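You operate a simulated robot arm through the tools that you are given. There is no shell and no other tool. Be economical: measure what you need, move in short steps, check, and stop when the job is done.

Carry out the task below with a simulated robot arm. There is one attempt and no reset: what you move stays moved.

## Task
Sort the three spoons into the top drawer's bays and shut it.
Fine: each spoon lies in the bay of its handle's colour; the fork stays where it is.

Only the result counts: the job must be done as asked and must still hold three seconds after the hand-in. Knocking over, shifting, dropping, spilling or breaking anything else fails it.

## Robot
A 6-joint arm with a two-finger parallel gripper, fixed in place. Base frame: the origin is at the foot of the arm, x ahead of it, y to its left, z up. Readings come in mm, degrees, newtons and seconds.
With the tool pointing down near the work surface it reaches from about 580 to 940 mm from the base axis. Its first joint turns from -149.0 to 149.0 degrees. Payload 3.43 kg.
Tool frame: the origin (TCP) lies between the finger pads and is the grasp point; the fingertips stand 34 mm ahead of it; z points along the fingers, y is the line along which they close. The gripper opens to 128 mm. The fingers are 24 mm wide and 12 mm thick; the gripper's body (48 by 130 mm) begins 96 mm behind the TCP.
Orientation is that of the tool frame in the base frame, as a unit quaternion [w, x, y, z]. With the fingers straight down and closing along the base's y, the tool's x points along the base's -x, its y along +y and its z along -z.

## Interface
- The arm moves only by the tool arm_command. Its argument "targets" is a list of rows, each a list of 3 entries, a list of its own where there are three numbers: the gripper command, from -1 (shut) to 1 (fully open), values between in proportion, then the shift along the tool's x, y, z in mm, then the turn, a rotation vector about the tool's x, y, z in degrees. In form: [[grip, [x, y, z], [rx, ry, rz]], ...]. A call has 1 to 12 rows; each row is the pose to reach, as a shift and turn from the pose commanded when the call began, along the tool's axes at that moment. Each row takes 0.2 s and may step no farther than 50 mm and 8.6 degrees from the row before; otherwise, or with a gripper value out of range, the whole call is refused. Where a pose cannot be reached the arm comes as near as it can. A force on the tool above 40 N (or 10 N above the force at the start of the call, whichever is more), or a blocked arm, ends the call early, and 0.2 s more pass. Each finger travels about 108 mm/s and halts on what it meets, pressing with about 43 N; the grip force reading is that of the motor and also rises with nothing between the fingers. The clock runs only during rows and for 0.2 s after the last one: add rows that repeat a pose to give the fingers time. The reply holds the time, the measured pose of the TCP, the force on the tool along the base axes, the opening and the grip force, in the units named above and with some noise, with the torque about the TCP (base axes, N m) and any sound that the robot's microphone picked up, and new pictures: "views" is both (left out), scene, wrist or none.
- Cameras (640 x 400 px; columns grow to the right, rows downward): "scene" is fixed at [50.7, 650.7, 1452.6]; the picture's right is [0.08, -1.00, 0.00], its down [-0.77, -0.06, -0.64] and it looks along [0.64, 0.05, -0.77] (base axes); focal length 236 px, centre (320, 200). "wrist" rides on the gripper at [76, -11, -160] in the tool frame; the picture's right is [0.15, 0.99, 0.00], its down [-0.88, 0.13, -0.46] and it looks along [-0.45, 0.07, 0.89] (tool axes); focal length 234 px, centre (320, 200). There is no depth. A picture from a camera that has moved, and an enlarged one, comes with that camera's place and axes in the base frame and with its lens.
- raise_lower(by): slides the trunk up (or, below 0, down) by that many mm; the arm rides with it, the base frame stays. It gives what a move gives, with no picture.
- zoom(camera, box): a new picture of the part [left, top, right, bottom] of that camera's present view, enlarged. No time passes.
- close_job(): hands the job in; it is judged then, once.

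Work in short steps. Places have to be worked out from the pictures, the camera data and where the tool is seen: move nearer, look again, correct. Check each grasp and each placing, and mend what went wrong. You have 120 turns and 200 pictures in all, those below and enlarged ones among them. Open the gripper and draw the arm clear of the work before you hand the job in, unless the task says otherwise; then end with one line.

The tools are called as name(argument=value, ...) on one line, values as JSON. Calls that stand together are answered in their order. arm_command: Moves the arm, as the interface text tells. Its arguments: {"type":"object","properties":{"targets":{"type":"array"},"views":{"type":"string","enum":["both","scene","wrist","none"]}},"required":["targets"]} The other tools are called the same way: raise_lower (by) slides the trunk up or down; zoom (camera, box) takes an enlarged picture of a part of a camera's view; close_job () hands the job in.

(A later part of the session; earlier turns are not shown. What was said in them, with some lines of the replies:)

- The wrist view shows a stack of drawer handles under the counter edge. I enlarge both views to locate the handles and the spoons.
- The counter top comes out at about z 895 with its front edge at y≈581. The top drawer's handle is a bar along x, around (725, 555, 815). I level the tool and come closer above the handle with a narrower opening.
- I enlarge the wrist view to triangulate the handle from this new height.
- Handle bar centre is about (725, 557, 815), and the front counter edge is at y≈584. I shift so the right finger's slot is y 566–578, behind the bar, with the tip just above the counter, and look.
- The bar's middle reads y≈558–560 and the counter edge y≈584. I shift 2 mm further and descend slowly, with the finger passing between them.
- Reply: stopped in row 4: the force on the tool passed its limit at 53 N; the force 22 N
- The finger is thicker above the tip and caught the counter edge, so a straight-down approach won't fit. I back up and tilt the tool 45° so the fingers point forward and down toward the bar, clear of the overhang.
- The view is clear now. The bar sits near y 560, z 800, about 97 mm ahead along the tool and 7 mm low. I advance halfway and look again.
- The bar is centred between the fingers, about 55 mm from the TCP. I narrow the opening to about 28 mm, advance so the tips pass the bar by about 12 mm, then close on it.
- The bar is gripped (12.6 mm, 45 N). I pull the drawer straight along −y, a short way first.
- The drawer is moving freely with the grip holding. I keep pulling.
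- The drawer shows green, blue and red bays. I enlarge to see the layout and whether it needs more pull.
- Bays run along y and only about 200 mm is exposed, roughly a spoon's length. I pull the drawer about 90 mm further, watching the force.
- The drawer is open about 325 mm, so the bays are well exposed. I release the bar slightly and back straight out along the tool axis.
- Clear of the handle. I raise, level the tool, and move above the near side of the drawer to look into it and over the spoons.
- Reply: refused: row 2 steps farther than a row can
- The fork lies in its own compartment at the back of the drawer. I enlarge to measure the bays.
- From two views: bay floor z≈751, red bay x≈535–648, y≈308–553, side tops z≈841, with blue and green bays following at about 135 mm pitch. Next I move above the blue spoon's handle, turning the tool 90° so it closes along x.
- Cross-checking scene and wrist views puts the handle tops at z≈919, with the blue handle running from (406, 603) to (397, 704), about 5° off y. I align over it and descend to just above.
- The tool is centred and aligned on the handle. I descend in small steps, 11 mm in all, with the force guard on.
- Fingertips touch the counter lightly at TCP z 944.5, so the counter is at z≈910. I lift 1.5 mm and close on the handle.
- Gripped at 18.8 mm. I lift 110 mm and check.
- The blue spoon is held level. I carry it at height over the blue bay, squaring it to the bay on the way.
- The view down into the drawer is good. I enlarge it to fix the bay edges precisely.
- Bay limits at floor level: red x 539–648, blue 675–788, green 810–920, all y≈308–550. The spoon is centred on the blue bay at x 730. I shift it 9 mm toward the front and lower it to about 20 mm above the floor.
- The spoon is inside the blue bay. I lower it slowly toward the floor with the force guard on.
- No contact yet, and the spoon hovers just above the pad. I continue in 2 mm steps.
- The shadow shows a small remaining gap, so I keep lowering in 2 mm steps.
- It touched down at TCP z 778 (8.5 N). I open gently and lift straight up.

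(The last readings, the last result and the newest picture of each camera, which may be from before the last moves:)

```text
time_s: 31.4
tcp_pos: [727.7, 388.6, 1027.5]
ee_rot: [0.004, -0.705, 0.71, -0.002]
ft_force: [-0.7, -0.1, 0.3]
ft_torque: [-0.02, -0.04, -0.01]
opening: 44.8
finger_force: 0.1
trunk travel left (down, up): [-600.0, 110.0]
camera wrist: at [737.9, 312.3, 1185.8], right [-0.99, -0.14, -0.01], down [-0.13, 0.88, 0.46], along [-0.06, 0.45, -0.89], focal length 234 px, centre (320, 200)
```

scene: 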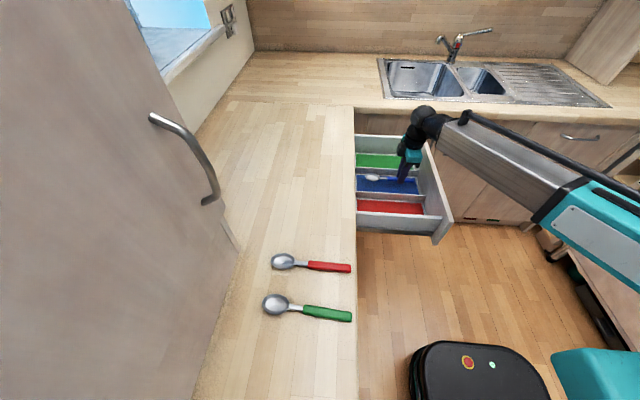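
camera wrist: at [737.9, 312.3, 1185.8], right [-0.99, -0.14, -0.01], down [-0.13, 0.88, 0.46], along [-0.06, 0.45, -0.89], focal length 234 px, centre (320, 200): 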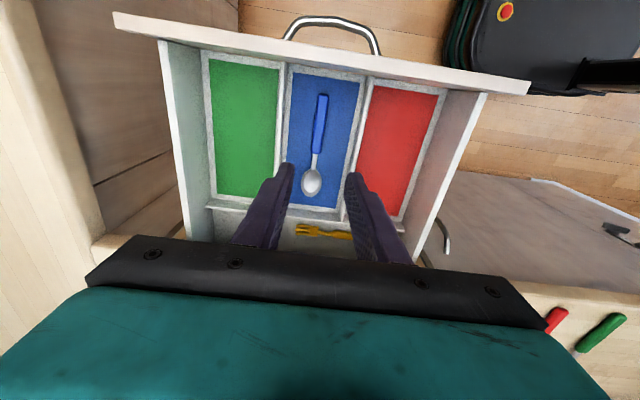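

Blue spoon is placed and the fork is untouched. Now I move above the red spoon's handle, centre about (289, 660).

arm_command(targets=[[-0.3, [-24, 40, 2], [0, 0, 0]], [-0.3, [-49, 80, 3], [0, 0, 0]], [-0.3, [-73, 120, 5], [0, 0, 0]], [-0.3, [-97, 160, 6], [0, 0, 0]], [-0.3, [-122, 200, 8], [0, 0, 0]], [-0.3, [-146, 240, 9], [0, 0, 0]], [-0.3, [-171, 281, 11], [0, 0, 0]], [-0.3, [-195, 321, 12], [0, 0, 0]], [-0.3, [-219, 361, 14], [0, 0, 0]], [-0.3, [-244, 401, 15], [0, 0, -0.7]], [-0.3, [-268, 441, 17], [0, 0, -1.4]], [-0.3, [-268, 441, 17], [0, 0, -1.4]]], views="wrist")

zoom(camera="wrist", box=[220, 60, 440, 260])

```text
time_s: 34.0
tcp_pos: [287.9, 662.0, 1002.9]
ee_rot: [-0.003, 0.714, -0.7, 0.002]
ft_force: [0.1, 0.0, -0.3]
ft_torque: [0.0, -0.02, 0.02]
opening: 44.8
finger_force: 0.2
trunk travel left (down, up): [-600.0, 110.0]
camera wrist: at [299.8, 584.8, 1163.0], right [-0.99, -0.16, -0.01], down [-0.15, 0.88, 0.46], along [-0.07, 0.45, -0.89], focal length 234 px, centre (320, 200)
```

wrist: 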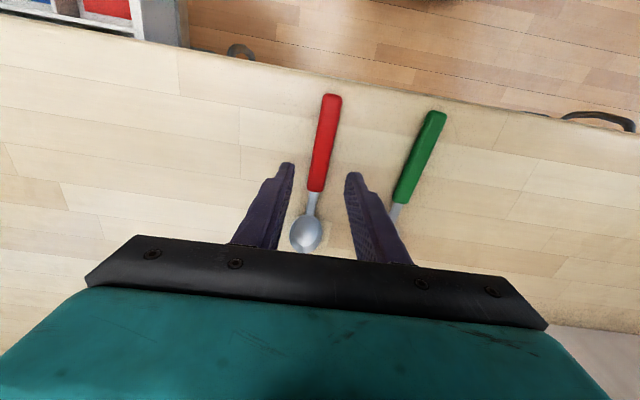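

```text
2.00 times, centred on (330, 160) of wrist
camera zoom: at [299.8, 584.8, 1163.0], right [-0.99, -0.16, -0.01], down [-0.15, 0.88, 0.46], along [-0.07, 0.45, -0.89], focal length 468 px, centre (300, 280)
```

zoom: 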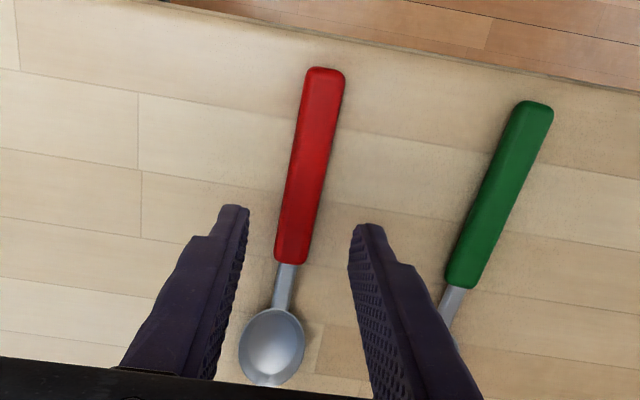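

The red handle's axis is x≈287.4, almost exactly along y. I descend to grasp height (TCP 946.5) and close.

arm_command(targets=[[-0.3, [1, 0.5, 25], [0, 0, 1]], [-0.3, [1, 0.5, 45], [0, 0, 1]], [-0.3, [1, 0.5, 52], [0, 0, 1]], [-0.3, [1, 0.5, 56], [0, 0, 1]], [-0.3, [1, 0.5, 56], [0, 0, 1]]], views="wrist")

```text
time_s: 35.1
tcp_pos: [290.0, 657.9, 950.6]
ee_rot: [-0.005, 0.707, -0.707, 0.001]
ft_force: [-0.2, 0.1, 0.3]
ft_torque: [0.04, -0.03, 0.04]
opening: 44.8
finger_force: 0.0
trunk travel left (down, up): [-600.0, 110.0]
camera wrist: at [300.8, 582.4, 1109.6], right [-0.99, -0.15, -0.01], down [-0.13, 0.88, 0.46], along [-0.06, 0.45, -0.89], focal length 234 px, centre (320, 200)
```

wrist: 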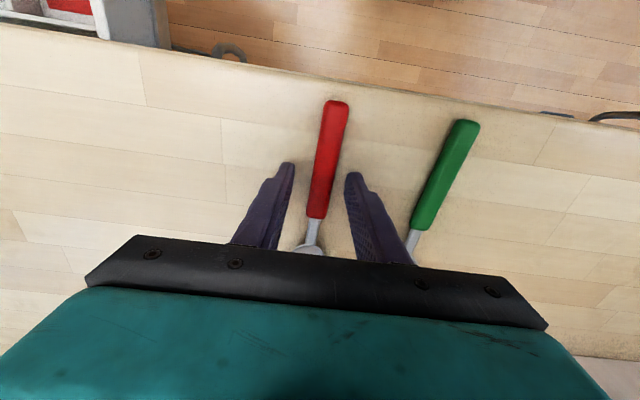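

I shift 1.5 mm to centre on the handle, go down 4 mm and close.

arm_command(targets=[[-0.3, [0, 1.5, 2], [0, 0, 0]], [-0.3, [0, 1.5, 4], [0, 0, 0]], [-0.7, [0, 1.5, 4], [0, 0, 0]], [-1, [0, 1.5, 4], [0, 0, 0]], [-1, [0, 1.5, 4], [0, 0, 0]], [-1, [0, 1.5, 4], [0, 0, 0]]], views="scene")

zoom(camera="scene", box=[300, 230, 380, 280])

```text
time_s: 36.5
tcp_pos: [288.6, 658.8, 947.1]
ee_rot: [-0.005, 0.707, -0.707, 0.002]
ft_force: [0.0, 0.2, 2.3]
ft_torque: [0.09, 0.05, 0.01]
opening: 18.9
finger_force: 43.2
trunk travel left (down, up): [-600.0, 110.0]
```

scene: 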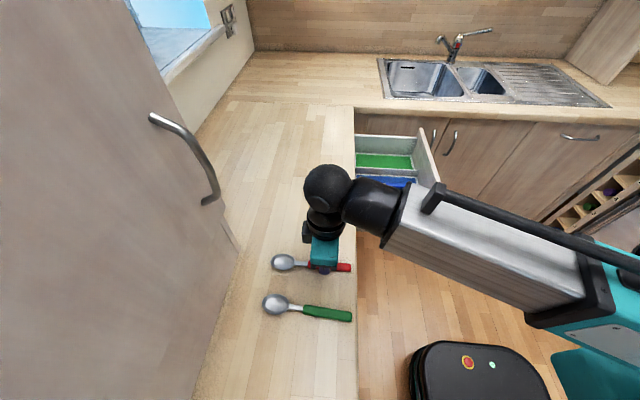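

```text
8.00 times, centred on (340, 255) of scene
camera zoom: at [50.7, 650.7, 1452.6], right [0.08, -1.0, 0.0], down [-0.77, -0.06, -0.64], along [0.64, 0.05, -0.77], focal length 1885 px, centre (160, -240)
```

zoom: 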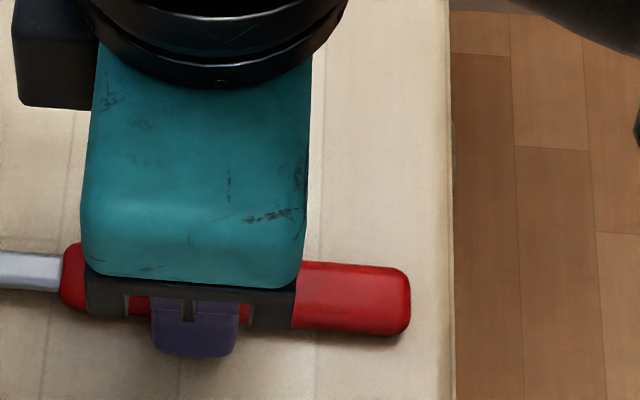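

Gripped at 18.9 mm. I lift and carry it over the red bay.

arm_command(targets=[[-1, [0, 0, -25], [0, 0, 0]], [-1, [0, 0, -65], [0, 0, 0]], [-1, [0, 0, -90], [0, 0, 0]], [-1, [30, -34, -90], [0, 0, 0]], [-1, [60, -68, -90], [0, 0, 0]], [-1, [90, -102, -90], [0, 0, 0]], [-1, [120, -136, -90], [0, 0, 0]], [-1, [150, -170, -90], [0, 0, 0]], [-1, [180, -204, -90], [0, 0, 0]], [-1, [210, -238, -90], [0, 0, 0]], [-1, [240, -271, -90], [0, 0, 0]], [-1, [270, -304, -90], [0, 0, 0]]], views="both")

```text
time_s: 39.1
tcp_pos: [593.2, 387.6, 1037.9]
ee_rot: [-0.004, 0.708, -0.706, 0.002]
ft_force: [1.0, 1.2, -0.6]
ft_torque: [-0.01, 0.03, 0.04]
opening: 18.6
finger_force: 42.9
trunk travel left (down, up): [-600.0, 110.0]
camera wrist: at [602.9, 311.8, 1197.4], right [-0.99, -0.15, -0.01], down [-0.14, 0.88, 0.46], along [-0.06, 0.45, -0.89], focal length 234 px, centre (320, 200)
```

scene: 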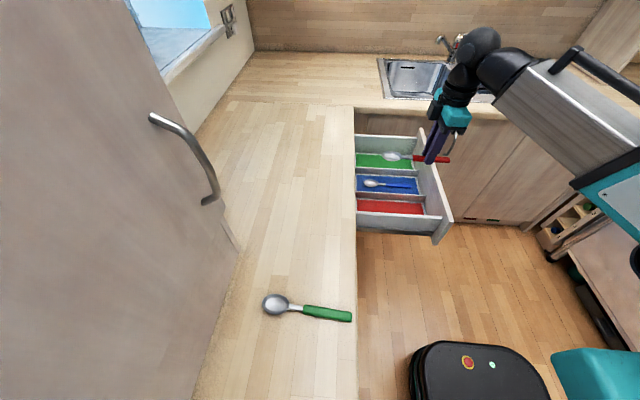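
wrist: 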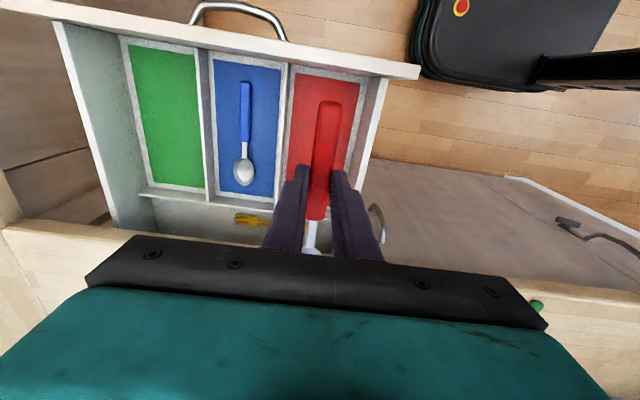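

The red spoon is centred over its bay, handle end at y≈327. I lower it, slowing for the last stretch.

arm_command(targets=[[-1, [0, 0, 45], [0, 0, 0]], [-1, [0, 0, 90], [0, 0, 0]], [-1, [0, 0, 135], [0, 0, 0]], [-1, [0, 0, 180], [0, 0, 0]], [-1, [0, 0, 215], [0, 0, 0]], [-1, [0, 0, 235], [0, 0, 0]], [-1, [0, 0, 245], [0, 0, 0]], [-1, [0, 0, 250], [0, 0, 0]], [-1, [0, 0, 250], [0, 0, 0]]], views="scene")

zoom(camera="scene", box=[345, 150, 455, 240])

```text
time_s: 41.1
tcp_pos: [593.6, 390.1, 787.3]
ee_rot: [0.005, -0.707, 0.707, -0.002]
ft_force: [-0.1, 0.1, 0.0]
ft_torque: [-0.05, 0.01, 0.03]
opening: 18.6
finger_force: 42.8
trunk travel left (down, up): [-600.0, 110.0]
```

scene: 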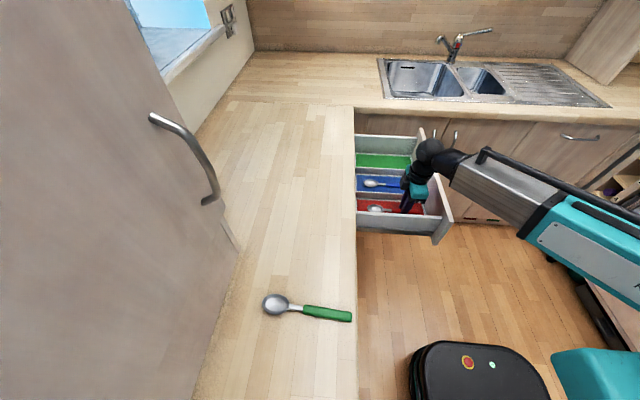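

```text
4.44 times, centred on (400, 195) of scene
camera zoom: at [50.7, 650.7, 1452.6], right [0.08, -1.0, 0.0], down [-0.77, -0.06, -0.64], along [0.64, 0.05, -0.77], focal length 1047 px, centre (-36, 222)
```

zoom: 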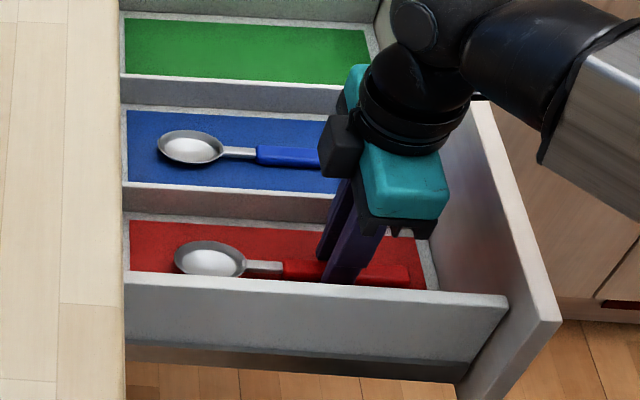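

The spoon is in the red bay, about 8 mm up. I lower it in 2 mm steps.

arm_command(targets=[[-1, [0, 0, 3], [0, 0, 0]], [-1, [0, 0, 5], [0, 0, 0]], [-1, [0, 0, 7], [0, 0, 0]], [-1, [0, 0, 9], [0, 0, 0]], [-1, [0, 0, 9], [0, 0, 0]]], views="none")

```text
time_s: 42.4
tcp_pos: [594.0, 388.0, 779.7]
ee_rot: [0.004, -0.707, 0.707, -0.001]
ft_force: [0.5, -0.6, 0.8]
ft_torque: [0.1, -0.04, 0.01]
opening: 18.4
finger_force: 43.2
trunk travel left (down, up): [-600.0, 110.0]
```

I go 1.5 mm more, then open and lift.

arm_command(targets=[[-1, [0, 0, 1.5], [0, 0, 0]], [-1, [0, 0, 1.5], [0, 0, 0]], [-0.5, [0, 0, 1], [0, 0, 0]], [-0.3, [0, 0, 1], [0, 0, 0]], [-0.3, [0, 0, 1], [0, 0, 0]], [-0.3, [0, 0, -30], [0, 0, 0]], [-0.3, [0, 0, -75], [0, 0, 0]], [-0.3, [0, 0, -120], [0, 0, 0]], [-0.3, [0, 0, -165], [0, 0, 0]], [-0.3, [0, 0, -210], [0, 0, 0]], [-0.3, [0, 0, -245], [0, 0, 0]]], views="wrist")

```text
time_s: 44.8
tcp_pos: [591.0, 389.4, 1021.1]
ee_rot: [-0.004, 0.707, -0.707, 0.001]
ft_force: [-0.1, 0.5, 0.0]
ft_torque: [0.02, -0.02, -0.01]
opening: 45.1
finger_force: 0.1
trunk travel left (down, up): [-600.0, 110.0]
camera wrist: at [600.9, 314.8, 1181.3], right [-0.99, -0.15, -0.01], down [-0.13, 0.88, 0.46], along [-0.06, 0.45, -0.89], focal length 234 px, centre (320, 200)
```

wrist: 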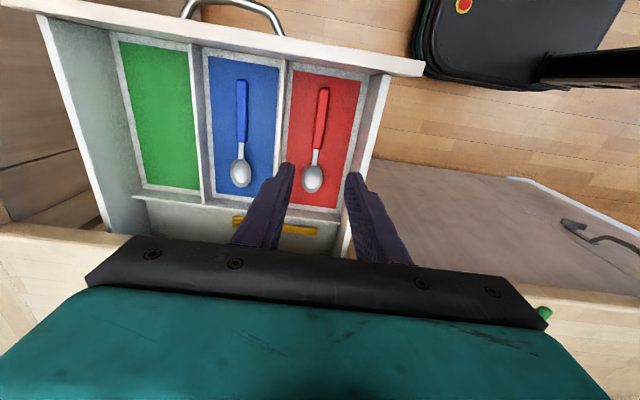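

Red spoon is placed. Next I move above the green spoon's handle at about (187, 660), turned about 3°.

arm_command(targets=[[-0.3, [-25, 37, 2], [0, 0, 0]], [-0.3, [-49, 73, 3], [0, 0, 0]], [-0.3, [-74, 110, 5], [0, 0, 0]], [-0.3, [-99, 147, 6], [0, 0, 0]], [-0.3, [-123, 184, 8], [0, 0, 0]], [-0.3, [-148, 220, 9], [0, 0, 0]], [-0.3, [-172, 257, 11], [0, 0, 0]], [-0.3, [-197, 294, 12], [0, 0, 0]], [-0.3, [-222, 331, 14], [0, 0, 1]], [-0.3, [-246, 367, 15], [0, 0, 2]], [-0.3, [-271, 404, 17], [0, 0, 3.2]], [-0.3, [-271, 404, 17], [0, 0, 3.2]]], views="wrist")

zoom(camera="wrist", box=[220, 60, 440, 260])

```text
time_s: 47.4
tcp_pos: [188.7, 658.4, 1002.0]
ee_rot: [0.005, -0.687, 0.727, -0.002]
ft_force: [0.3, 1.0, 0.1]
ft_torque: [0.0, 0.0, 0.01]
opening: 44.8
finger_force: 0.1
trunk travel left (down, up): [-600.0, 110.0]
camera wrist: at [194.6, 582.5, 1161.6], right [-1.0, -0.09, -0.01], down [-0.08, 0.89, 0.46], along [-0.03, 0.46, -0.89], focal length 234 px, centre (320, 200)
```

wrist: 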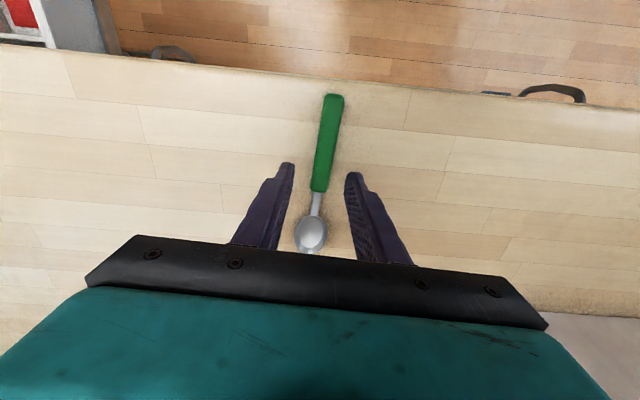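

```text
2.00 times, centred on (330, 160) of wrist
camera zoom: at [194.6, 582.5, 1161.6], right [-1.0, -0.09, -0.01], down [-0.08, 0.89, 0.46], along [-0.03, 0.46, -0.89], focal length 468 px, centre (300, 280)
```

zoom: 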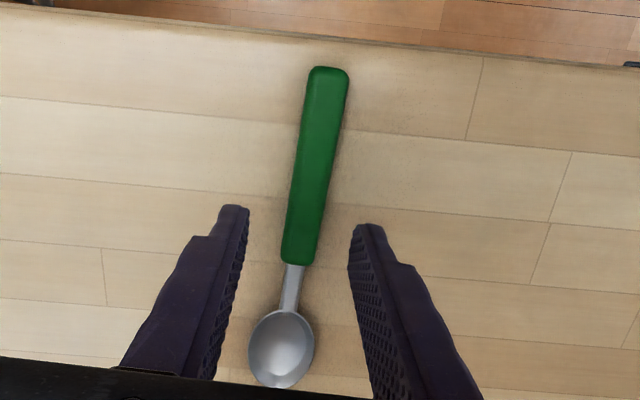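

The green handle's axis at y 658 is x≈186.7, about 4° off y. I correct by 2 mm and 1°, descend to grasp height and close.

arm_command(targets=[[-0.3, [0, 2, 25], [0, 0, 1]], [-0.3, [0, 2, 42], [0, 0, 1]], [-0.3, [0, 2, 50], [0, 0, 1]], [-0.3, [0, 2, 53], [0, 0, 1]], [-0.3, [0, 2, 55], [0, 0, 1]], [-0.3, [0, 2, 55], [0, 0, 1]]], views="wrist")

```text
time_s: 48.8
tcp_pos: [185.6, 660.3, 947.9]
ee_rot: [0.004, -0.681, 0.733, -0.002]
ft_force: [0.1, 0.0, -0.5]
ft_torque: [0.0, -0.01, 0.02]
opening: 45.0
finger_force: 0.0
trunk travel left (down, up): [-600.0, 110.0]
camera wrist: at [192.1, 582.4, 1107.6], right [-1.0, -0.07, -0.01], down [-0.07, 0.89, 0.46], along [-0.03, 0.46, -0.89], focal length 234 px, centre (320, 200)
```

wrist: 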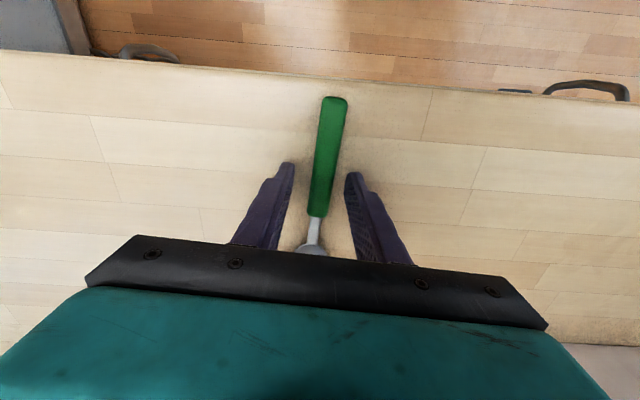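

The handle is centred between the fingers. I go down 1 mm and close.

arm_command(targets=[[-0.3, [0, 0, 1], [0, 0, 0]], [-0.7, [0, 0, 1], [0, 0, 0]], [-1, [0, 0, 1], [0, 0, 0]], [-1, [0, 0, 1], [0, 0, 0]], [-1, [0, 0, 1], [0, 0, 0]], [-1, [0, 0, -25], [0, 0, 0]], [-1, [0, 0, -65], [0, 0, 0]], [-1, [0, 0, -95], [0, 0, 0]]], views="both")

```text
time_s: 50.5
tcp_pos: [182.6, 657.0, 1046.4]
ee_rot: [0.004, -0.68, 0.733, -0.003]
ft_force: [0.0, -0.7, -0.1]
ft_torque: [-0.03, 0.02, -0.02]
opening: 18.6
finger_force: 42.9
trunk travel left (down, up): [-600.0, 110.0]
camera wrist: at [187.4, 580.8, 1205.3], right [-1.0, -0.07, -0.01], down [-0.07, 0.89, 0.46], along [-0.03, 0.46, -0.89], focal length 234 px, centre (320, 200)
```

scene: 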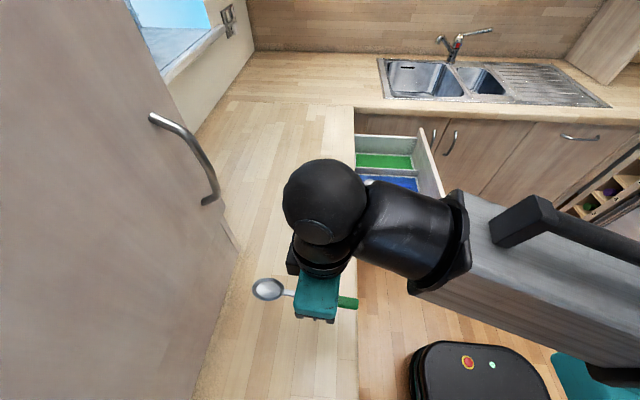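
wrist: 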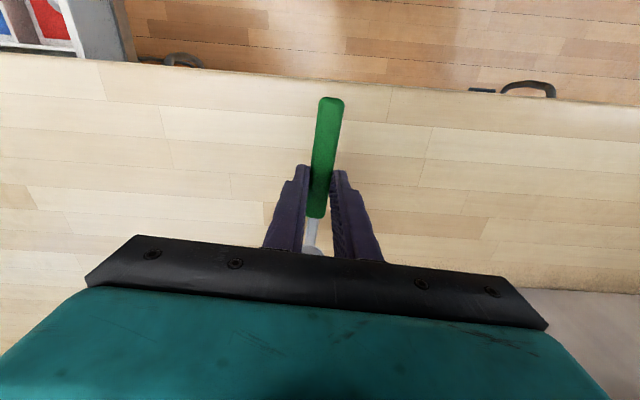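

Gripped and lifted. I carry the green spoon toward its bay in two stretches.

arm_command(targets=[[-1, [14, -43, 0], [0, 0, 0]], [-1, [28, -86, 0], [0, 0, 0]], [-1, [41, -128, 0], [0, 0, 0]], [-1, [55, -171, 0], [0, 0, 0]], [-1, [69, -214, 0], [0, 0, 0]], [-1, [83, -257, 0], [0, 0, 0]], [-1, [96, -299, 0], [0, 0, 0]], [-1, [110, -342, 0], [0, 0, 0]], [-1, [124, -385, 0], [0, 0, -1]], [-1, [138, -428, 0], [0, 0, -2]], [-1, [152, -470, 0], [0, 0, -3]], [-1, [165, -512, 0], [0, 0, -4.3]]], views="none")

```text
time_s: 53.1
tcp_pos: [687.0, 454.9, 1049.9]
ee_rot: [-0.005, 0.709, -0.705, 0.002]
ft_force: [0.3, 0.2, -0.8]
ft_torque: [0.01, -0.01, 0.01]
opening: 18.6
finger_force: 42.9
trunk travel left (down, up): [-600.0, 110.0]
```

Next is the remaining stretch to above the green bay, about (848, 386).

arm_command(targets=[[-1, [18, -40, 0], [0, 0, 0]], [-1, [36, -80, 10], [0, 0, 0]], [-1, [54, -120, 20], [0, 0, 0]], [-1, [69, -161, 30], [0, 0, 0]], [-1, [69, -161, 30], [0, 0, 0]]], views="wrist")

```text
time_s: 54.4
tcp_pos: [847.1, 387.2, 1019.7]
ee_rot: [-0.004, 0.708, -0.706, 0.002]
ft_force: [-0.4, 0.0, -0.9]
ft_torque: [-0.01, -0.03, 0.03]
opening: 18.7
finger_force: 42.8
trunk travel left (down, up): [-600.0, 110.0]
camera wrist: at [857.4, 311.0, 1178.9], right [-0.99, -0.15, -0.01], down [-0.14, 0.88, 0.46], along [-0.06, 0.45, -0.89], focal length 234 px, centre (320, 200)
```

wrist: 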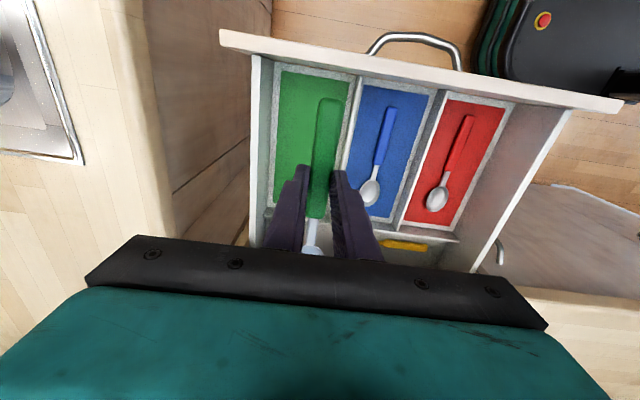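

It is in reach, and the handle end is at y≈321. I shift 6 mm further over the bay and lower.

arm_command(targets=[[-1, [0, -6, 40], [0, 0, 0]], [-1, [0, -6, 85], [0, 0, 0]], [-1, [0, -6, 130], [0, 0, 0]], [-1, [0, -6, 170], [0, 0, 0]], [-1, [0, -6, 200], [0, 0, 0]], [-1, [0, -6, 215], [0, 0, 0]], [-1, [0, -6, 215], [0, 0, 0]]], views="both")

zoom(camera="scene", box=[345, 120, 475, 230])

```text
time_s: 56.0
tcp_pos: [853.6, 389.7, 802.7]
ee_rot: [-0.005, 0.708, -0.707, 0.002]
ft_force: [-0.1, -0.4, 0.0]
ft_torque: [0.01, -0.04, 0.01]
opening: 18.7
finger_force: 42.8
trunk travel left (down, up): [-600.0, 110.0]
camera wrist: at [863.5, 313.0, 961.1], right [-0.99, -0.15, -0.01], down [-0.14, 0.88, 0.46], along [-0.06, 0.45, -0.89], focal length 234 px, centre (320, 200)
```

scene: 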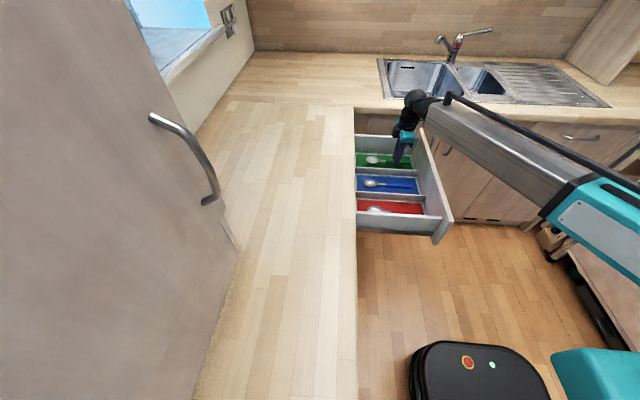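
wrist: 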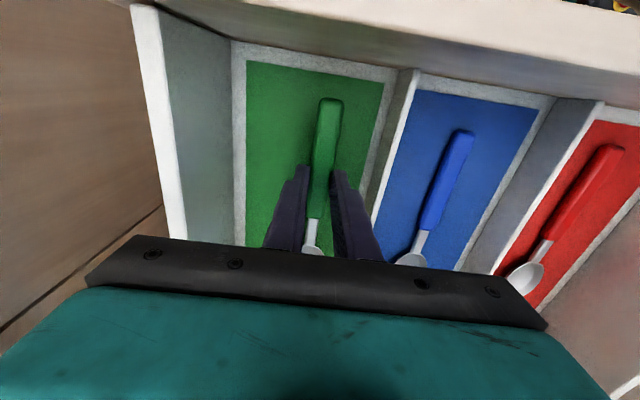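

```text
3.64 times, centred on (410, 175) of scene
camera zoom: at [50.7, 650.7, 1452.6], right [0.08, -1.0, 0.0], down [-0.77, -0.06, -0.64], along [0.64, 0.05, -0.77], focal length 857 px, centre (-7, 291)
```

zoom: 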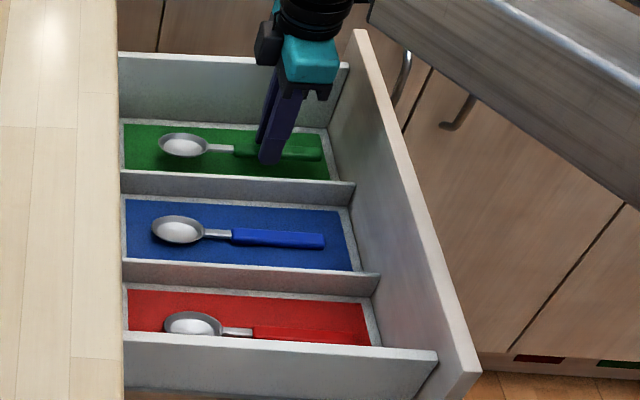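

The spoon is well inside the green bay. I lower the rest slowly to about TCP 780.

arm_command(targets=[[-1, [0, 0, 8], [0, 0, 0]], [-1, [0, 0, 14], [0, 0, 0]], [-1, [0, 0, 18], [0, 0, 0]], [-1, [0, 0, 20], [0, 0, 0]], [-1, [0, 0, 22], [0, 0, 0]], [-1, [0, 0, 23], [0, 0, 0]], [-1, [0, 0, 23], [0, 0, 0]]], views="none")

```text
time_s: 57.5
tcp_pos: [852.2, 389.6, 780.1]
ee_rot: [-0.004, 0.708, -0.706, 0.002]
ft_force: [0.6, -0.1, 0.0]
ft_torque: [0.0, 0.02, 0.0]
opening: 18.7
finger_force: 43.1
trunk travel left (down, up): [-600.0, 110.0]
```

I go 1.5 mm lower, release and lift.

arm_command(targets=[[-1, [0, 0, 1.5], [0, 0, 0]], [-1, [0, 0, 1.5], [0, 0, 0]], [-0.5, [0, 0, 1], [0, 0, 0]], [-0.3, [0, 0, 1], [0, 0, 0]], [-0.3, [0, 0, 1], [0, 0, 0]], [-0.3, [0, 0, -30], [0, 0, 0]], [-0.3, [0, 0, -75], [0, 0, 0]], [-0.3, [0, 0, -120], [0, 0, 0]], [-0.3, [0, 0, -165], [0, 0, 0]], [-0.3, [0, 0, -210], [0, 0, 0]], [-0.3, [0, 0, -245], [0, 0, 0]]], views="wrist")

```text
time_s: 60.0
tcp_pos: [849.0, 385.5, 1026.6]
ee_rot: [-0.006, 0.707, -0.707, 0.003]
ft_force: [-0.1, -0.4, 0.1]
ft_torque: [0.03, -0.01, 0.02]
opening: 44.9
finger_force: 0.1
out of reach, approached as far as the arm can: row 11
trunk travel left (down, up): [-600.0, 110.0]
camera wrist: at [858.2, 309.6, 1185.4], right [-0.99, -0.15, -0.01], down [-0.14, 0.88, 0.46], along [-0.06, 0.45, -0.89], focal length 234 px, centre (320, 200)
```

wrist: 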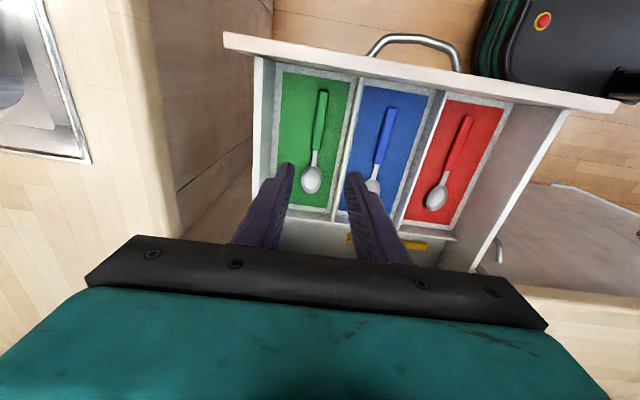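

All three spoons are in their bays and the fork is unmoved. To shut the drawer I'll regrip the bar as before, so I first move out in front of the drawer, turning the tool back.

arm_command(targets=[[-0.4, [21, 11, 0], [0, 0, 8.2]], [-0.4, [43, 22, 0], [0, 0, 16.4]], [-0.5, [64, 32, 0], [0, 0, 24.6]], [-0.56, [85, 43, 0], [0, 0, 32.8]], [-0.56, [107, 54, 0], [0, 0, 41]], [-0.56, [128, 65, 0], [0, 0, 49.2]], [-0.56, [150, 76, 0], [0, 0, 57.4]], [-0.56, [171, 87, 0], [0, 0, 65.6]], [-0.56, [192, 97, 0], [0, 0, 73.8]], [-0.56, [214, 108, 0], [0, 0, 82]], [-0.56, [235, 119, 0], [0, 0, 90]], [-0.56, [235, 119, 0], [0, 0, 90]]], views="none")

```text
time_s: 62.5
tcp_pos: [730.3, 150.8, 1025.5]
ee_rot: [0.004, 0.0, 1.0, 0.002]
ft_force: [-0.1, -0.2, -0.7]
ft_torque: [0.02, 0.01, 0.01]
opening: 28.4
finger_force: 0.0
trunk travel left (down, up): [-600.0, 110.0]
```

Next I tilt 45° and lower to the pre-grasp point.

arm_command(targets=[[-0.56, [0, 0, 20], [-8, 0, 0]], [-0.56, [0, 0, 45], [-16, 0, 0]], [-0.56, [0, 1, 75], [-24, 0, 0]], [-0.56, [0, 2, 105], [-32, 0, 0]], [-0.56, [0, 2, 130], [-40, 0, 0]], [-0.56, [0, 2, 151], [-45.2, 0, 0]], [-0.56, [0, 2, 151], [-45.2, 0, 0]]], views="both")

```text
time_s: 64.2
tcp_pos: [729.4, 157.1, 874.0]
ee_rot: [0.003, -0.002, 0.922, 0.386]
ft_force: [0.1, -0.7, -0.6]
ft_torque: [-0.03, -0.01, -0.01]
opening: 27.9
finger_force: 0.0
trunk travel left (down, up): [-600.0, 110.0]
camera wrist: at [654.4, 34.7, 977.8], right [-0.15, 0.69, 0.7], down [0.88, -0.23, 0.42], along [0.45, 0.68, -0.57], focal length 234 px, centre (320, 200)
```

scene: 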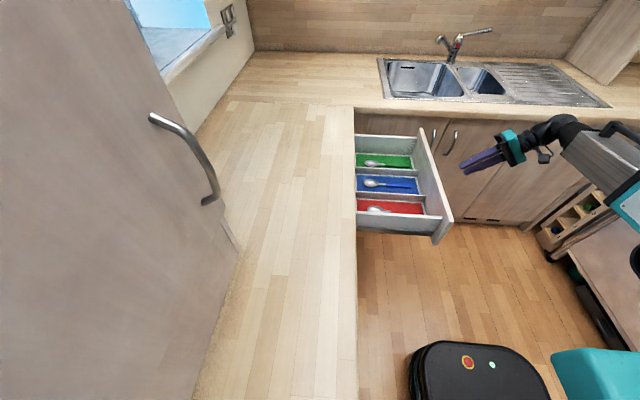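
wrist: 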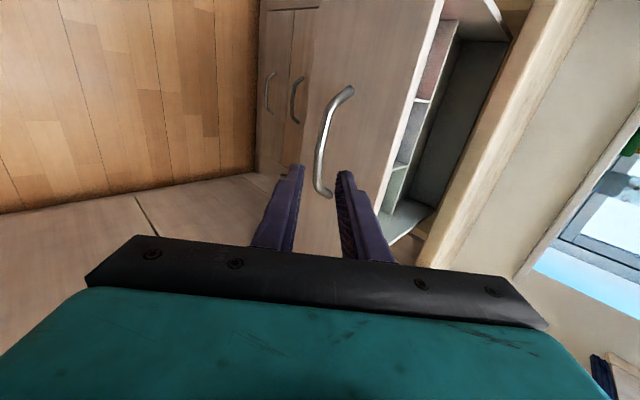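

The pose lines up with the earlier grasp, with the bar 88 mm ahead. I advance and close on the bar.

arm_command(targets=[[-0.56, [0, 0, 30], [0, 0, 0]], [-0.56, [0, 0, 55], [0, 0, 0]], [-0.56, [0, 0, 72], [0, 0, 0]], [-0.56, [0, 0, 84], [0, 0, 0]], [-0.56, [0, 0, 84], [0, 0, 0]], [-1, [0, 0, 84], [0, 0, 0]], [-1, [0, 0, 84], [0, 0, 0]]], views="wrist")

```text
time_s: 65.8
tcp_pos: [730.5, 216.1, 814.4]
ee_rot: [0.004, -0.003, 0.922, 0.386]
ft_force: [2.2, 1.1, 9.7]
ft_torque: [0.3, 0.3, 0.28]
opening: 12.7
finger_force: 44.9
trunk travel left (down, up): [-600.0, 110.0]
camera wrist: at [655.2, 93.0, 918.1], right [-0.15, 0.69, 0.7], down [0.88, -0.23, 0.42], along [0.45, 0.68, -0.57], focal length 234 px, centre (320, 200)
```

wrist: 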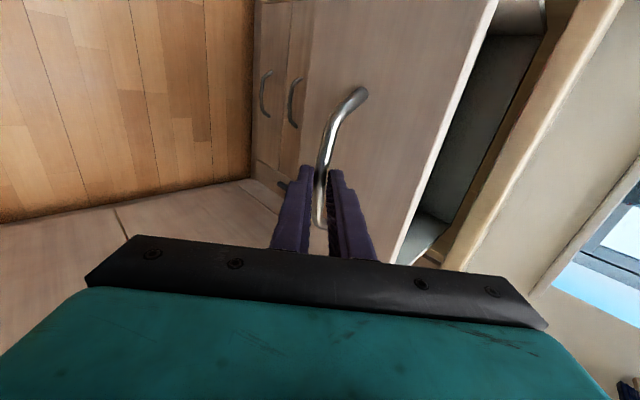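

Gripped. I push the drawer in gently along +y, about 200 mm first.

arm_command(targets=[[-1, [0, 5.6, 5.7], [0, 0, 0]], [-1, [0, 14, 14.2], [0, 0, 0]], [-1, [0, 26, 26.3], [0, 0, 0]], [-1, [0, 39, 39.5], [0, 0, 0]], [-1, [0, 52, 52.7], [0, 0, 0]], [-1, [0, 65, 65.9], [0, 0, 0]], [-1, [0, 78, 79], [0, 0, 0]], [-1, [0, 91, 92.2], [0, 0, 0]], [-1, [0, 104, 105.4], [0, 0, 0]], [-1, [0, 117, 118.6], [0, 0, 0]], [-1, [0, 128, 129.7], [0, 0, 0]], [-1, [0, 135, 136.8], [0, 0, 0]]], views="scene")

zoom(camera="scene", box=[340, 110, 480, 240])

```text
time_s: 68.3
tcp_pos: [732.0, 406.4, 815.7]
ee_rot: [0.005, -0.002, 0.922, 0.387]
ft_force: [10.7, 1.1, 12.0]
ft_torque: [0.34, 0.49, 0.62]
opening: 12.9
finger_force: 45.1
trunk travel left (down, up): [-600.0, 110.0]
```

scene: 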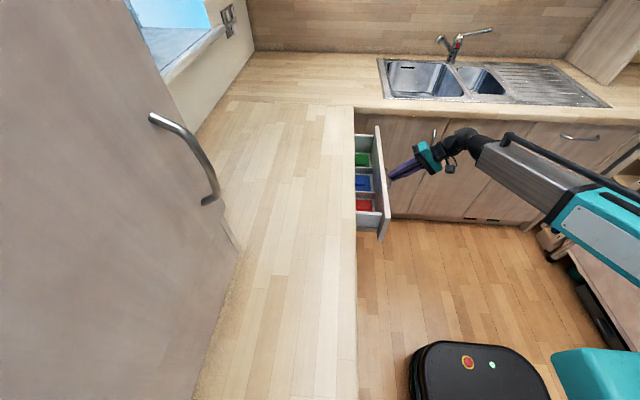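

```text
3.08 times, centred on (410, 175) of scene
camera zoom: at [50.7, 650.7, 1452.6], right [0.08, -1.0, 0.0], down [-0.77, -0.06, -0.64], along [0.64, 0.05, -0.77], focal length 725 px, centre (43, 277)
```

zoom: 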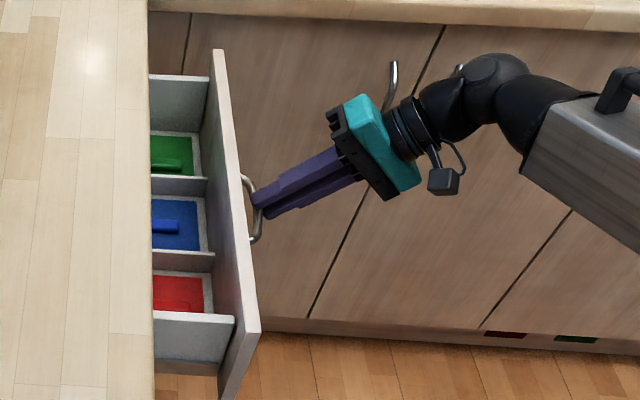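

The spoons are steady. About 133 mm remain, so I push 125 mm more and slow down at the end.

arm_command(targets=[[-1, [0, 7, 7.1], [0, 0, 0]], [-1, [0, 17, 17.2], [0, 0, 0]], [-1, [0, 29, 29.4], [0, 0, 0]], [-1, [0, 41, 41.6], [0, 0, 0]], [-1, [0, 53, 53.7], [0, 0, 0]], [-1, [0, 64, 64.9], [0, 0, 0]], [-1, [0, 73, 74], [0, 0, 0]], [-1, [0, 80, 81.1], [0, 0, 0]], [-1, [0, 85, 86.2], [0, 0, 0]], [-1, [0, 88, 89.2], [0, 0, 0]], [-1, [0, 88, 89.2], [0, 0, 0]]], views="wrist")

```text
time_s: 70.8
tcp_pos: [730.7, 531.6, 815.3]
ee_rot: [0.005, -0.001, 0.922, 0.388]
ft_force: [19.0, 6.2, 18.3]
ft_torque: [0.68, 0.42, 0.42]
opening: 12.5
finger_force: 45.3
trunk travel left (down, up): [-600.0, 110.0]
camera wrist: at [654.5, 410.0, 917.7], right [-0.15, 0.69, 0.7], down [0.88, -0.23, 0.42], along [0.46, 0.68, -0.57], focal length 234 px, centre (320, 200)
```

wrist: 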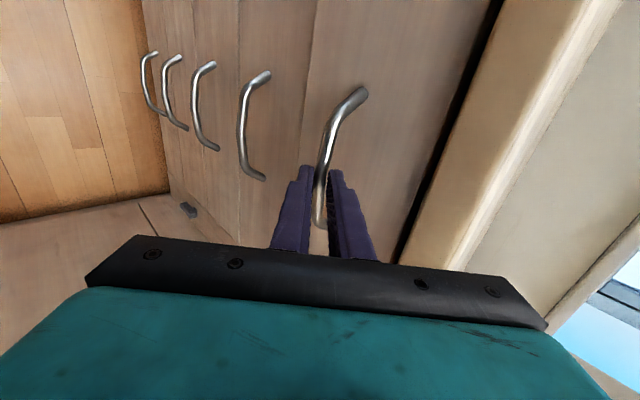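

Nearly shut, with about 8 mm to go. I push on in small steps until it stops.

arm_command(targets=[[-1, [0, 1.4, 1.4], [0, 0, 0]], [-1, [0, 2.8, 2.8], [0, 0, 0]], [-1, [0, 4.2, 4.2], [0, 0, 0]], [-1, [0, 5.6, 5.6], [0, 0, 0]], [-1, [0, 7, 7], [0, 0, 0]], [-1, [0, 8.4, 8.4], [0, 0, 0]], [-1, [0, 9.8, 9.8], [0, 0, 0]]], views="wrist")

zoom(camera="wrist", box=[180, 20, 500, 260])

```text
time_s: 72.4
tcp_pos: [730.4, 538.1, 816.0]
ee_rot: [0.005, -0.002, 0.923, 0.384]
ft_force: [-3.0, -13.8, 12.8]
ft_torque: [-0.12, 0.48, 0.44]
opening: 12.5
finger_force: 45.1
trunk travel left (down, up): [-600.0, 110.0]
stopped in row 7: the force on the tool passed its limit at 41 N (the readings are from after the stop); the commanded pose is now the measured one
camera wrist: at [654.7, 417.2, 918.9], right [-0.15, 0.7, 0.7], down [0.88, -0.23, 0.42], along [0.46, 0.68, -0.58], focal length 234 px, centre (320, 200)
```

wrist: 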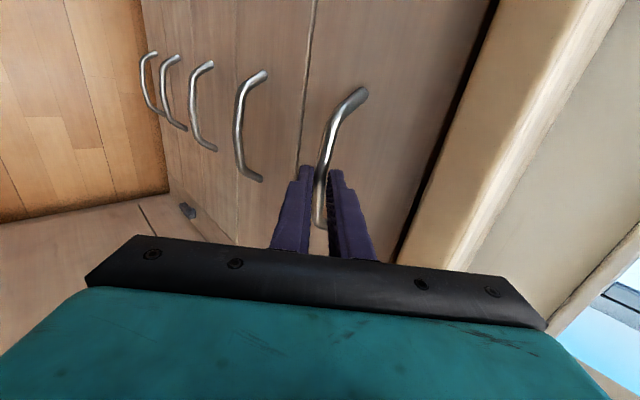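

```text
1.67 times, centred on (340, 140) of wrist
camera zoom: at [654.7, 417.2, 918.9], right [-0.15, 0.7, 0.7], down [0.88, -0.23, 0.42], along [0.46, 0.68, -0.58], focal length 390 px, centre (287, 300)
```

zoom: 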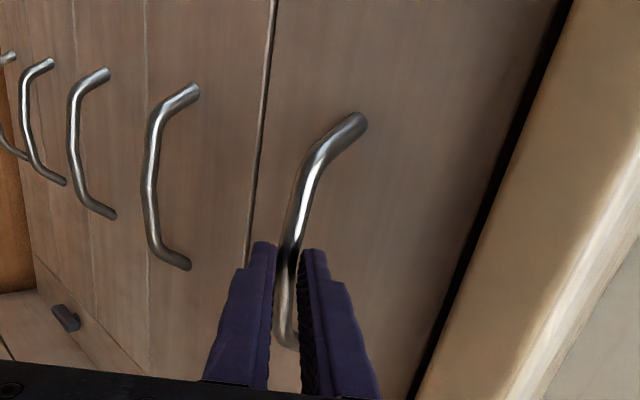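

The drawer is flush and hit its stop. I open the fingers and back straight out, then check.

arm_command(targets=[[-0.7, [0, 0, 0], [0, 0, 0]], [-0.6, [0, 0, 0], [0, 0, 0]], [-0.6, [0, 0, 0], [0, 0, 0]], [-0.6, [0, 0, -20], [0, 0, 0]], [-0.6, [0, 0, -50], [0, 0, 0]], [-0.6, [0, 0, -90], [0, 0, 0]], [-0.6, [0, -20, -130], [0, 0, 0]], [-0.6, [0, -40, -170], [0, 0, 0]]], views="both")

zoom(camera="wrist", box=[180, 20, 500, 260])

zoom(camera="scene", box=[320, 100, 480, 240])

```text
time_s: 74.2
tcp_pos: [728.3, 390.3, 904.6]
ee_rot: [0.005, -0.001, 0.924, 0.383]
ft_force: [-0.2, 0.7, 0.2]
ft_torque: [-0.02, 0.01, 0.0]
opening: 25.7
finger_force: 0.1
trunk travel left (down, up): [-600.0, 110.0]
camera wrist: at [653.3, 269.7, 1009.4], right [-0.15, 0.7, 0.7], down [0.88, -0.23, 0.42], along [0.46, 0.68, -0.58], focal length 234 px, centre (320, 200)
```

scene: 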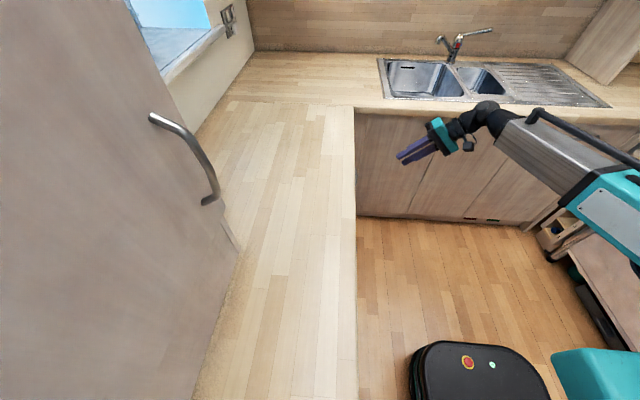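
wrist: 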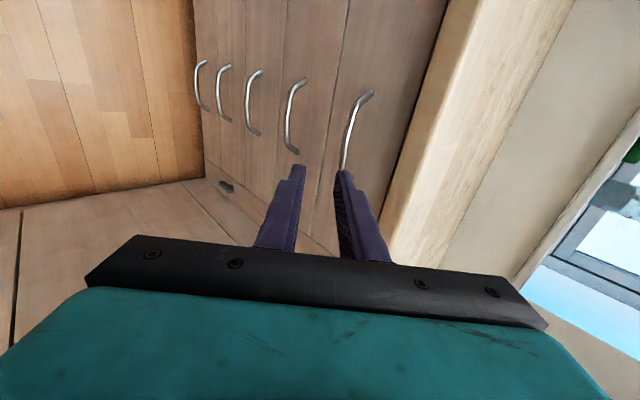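

```text
1.67 times, centred on (340, 140) of wrist
camera zoom: at [653.3, 269.7, 1009.4], right [-0.15, 0.7, 0.7], down [0.88, -0.23, 0.42], along [0.46, 0.68, -0.58], focal length 390 px, centre (287, 300)
```

zoom: 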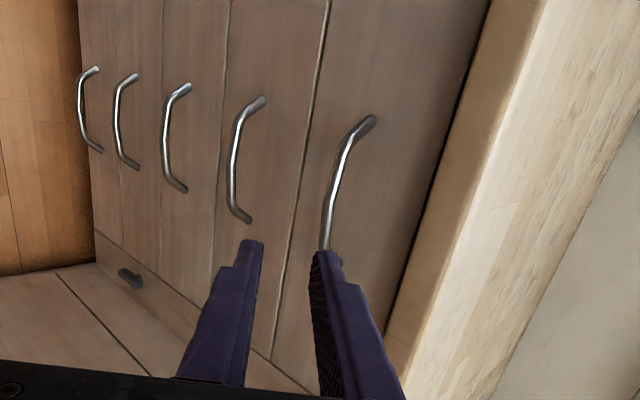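

```text
2.86 times, centred on (400, 170) of scene
camera zoom: at [50.7, 650.7, 1452.6], right [0.08, -1.0, 0.0], down [-0.77, -0.06, -0.64], along [0.64, 0.05, -0.77], focal length 673 px, centre (91, 286)
```

zoom: 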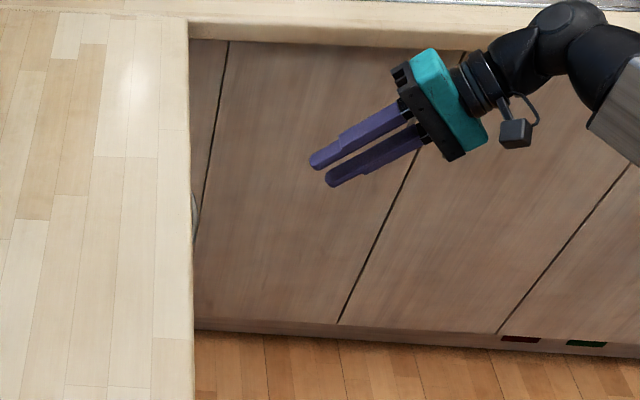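

The top drawer is shut flush with the others. I draw the arm further clear and open the gripper fully.

arm_command(targets=[[0, [0, 0, -40], [0, 0, 0]], [0.6, [0, 0, -80], [0, 0, 0]], [1, [0, 0, -120], [0, 0, 0]], [1, [0, 0, -120], [0, 0, 0]], [1, [0, 0, -120], [0, 0, 0]]], views="wrist")

```text
time_s: 75.4
tcp_pos: [729.8, 304.5, 989.0]
ee_rot: [0.005, -0.001, 0.924, 0.382]
ft_force: [0.5, -0.1, -0.8]
ft_torque: [0.01, 0.0, -0.04]
opening: 128.2
finger_force: 0.0
trunk travel left (down, up): [-600.0, 110.0]
camera wrist: at [653.3, 183.7, 1092.3], right [-0.15, 0.7, 0.7], down [0.88, -0.23, 0.42], along [0.46, 0.68, -0.58], focal length 234 px, centre (320, 200)
```

wrist: 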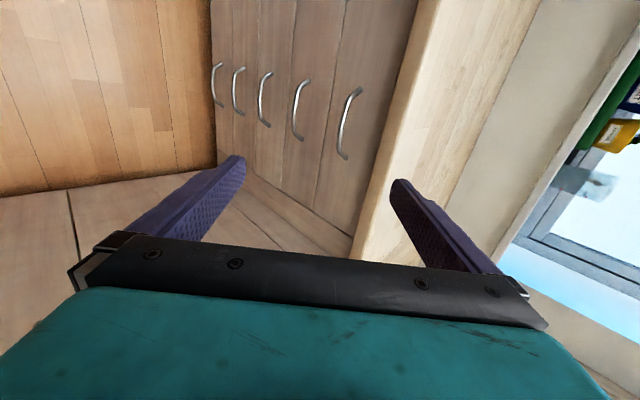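

The drawer is shut, the gripper open and the arm clear, so I hand the job in.

close_job()

```text
The job is handed in.
```

The blue, red and green spoons were each placed in the bay of their handle's colour, the fork was not touched, and the top drawer is shut flush; I did not look inside again once it was closed.
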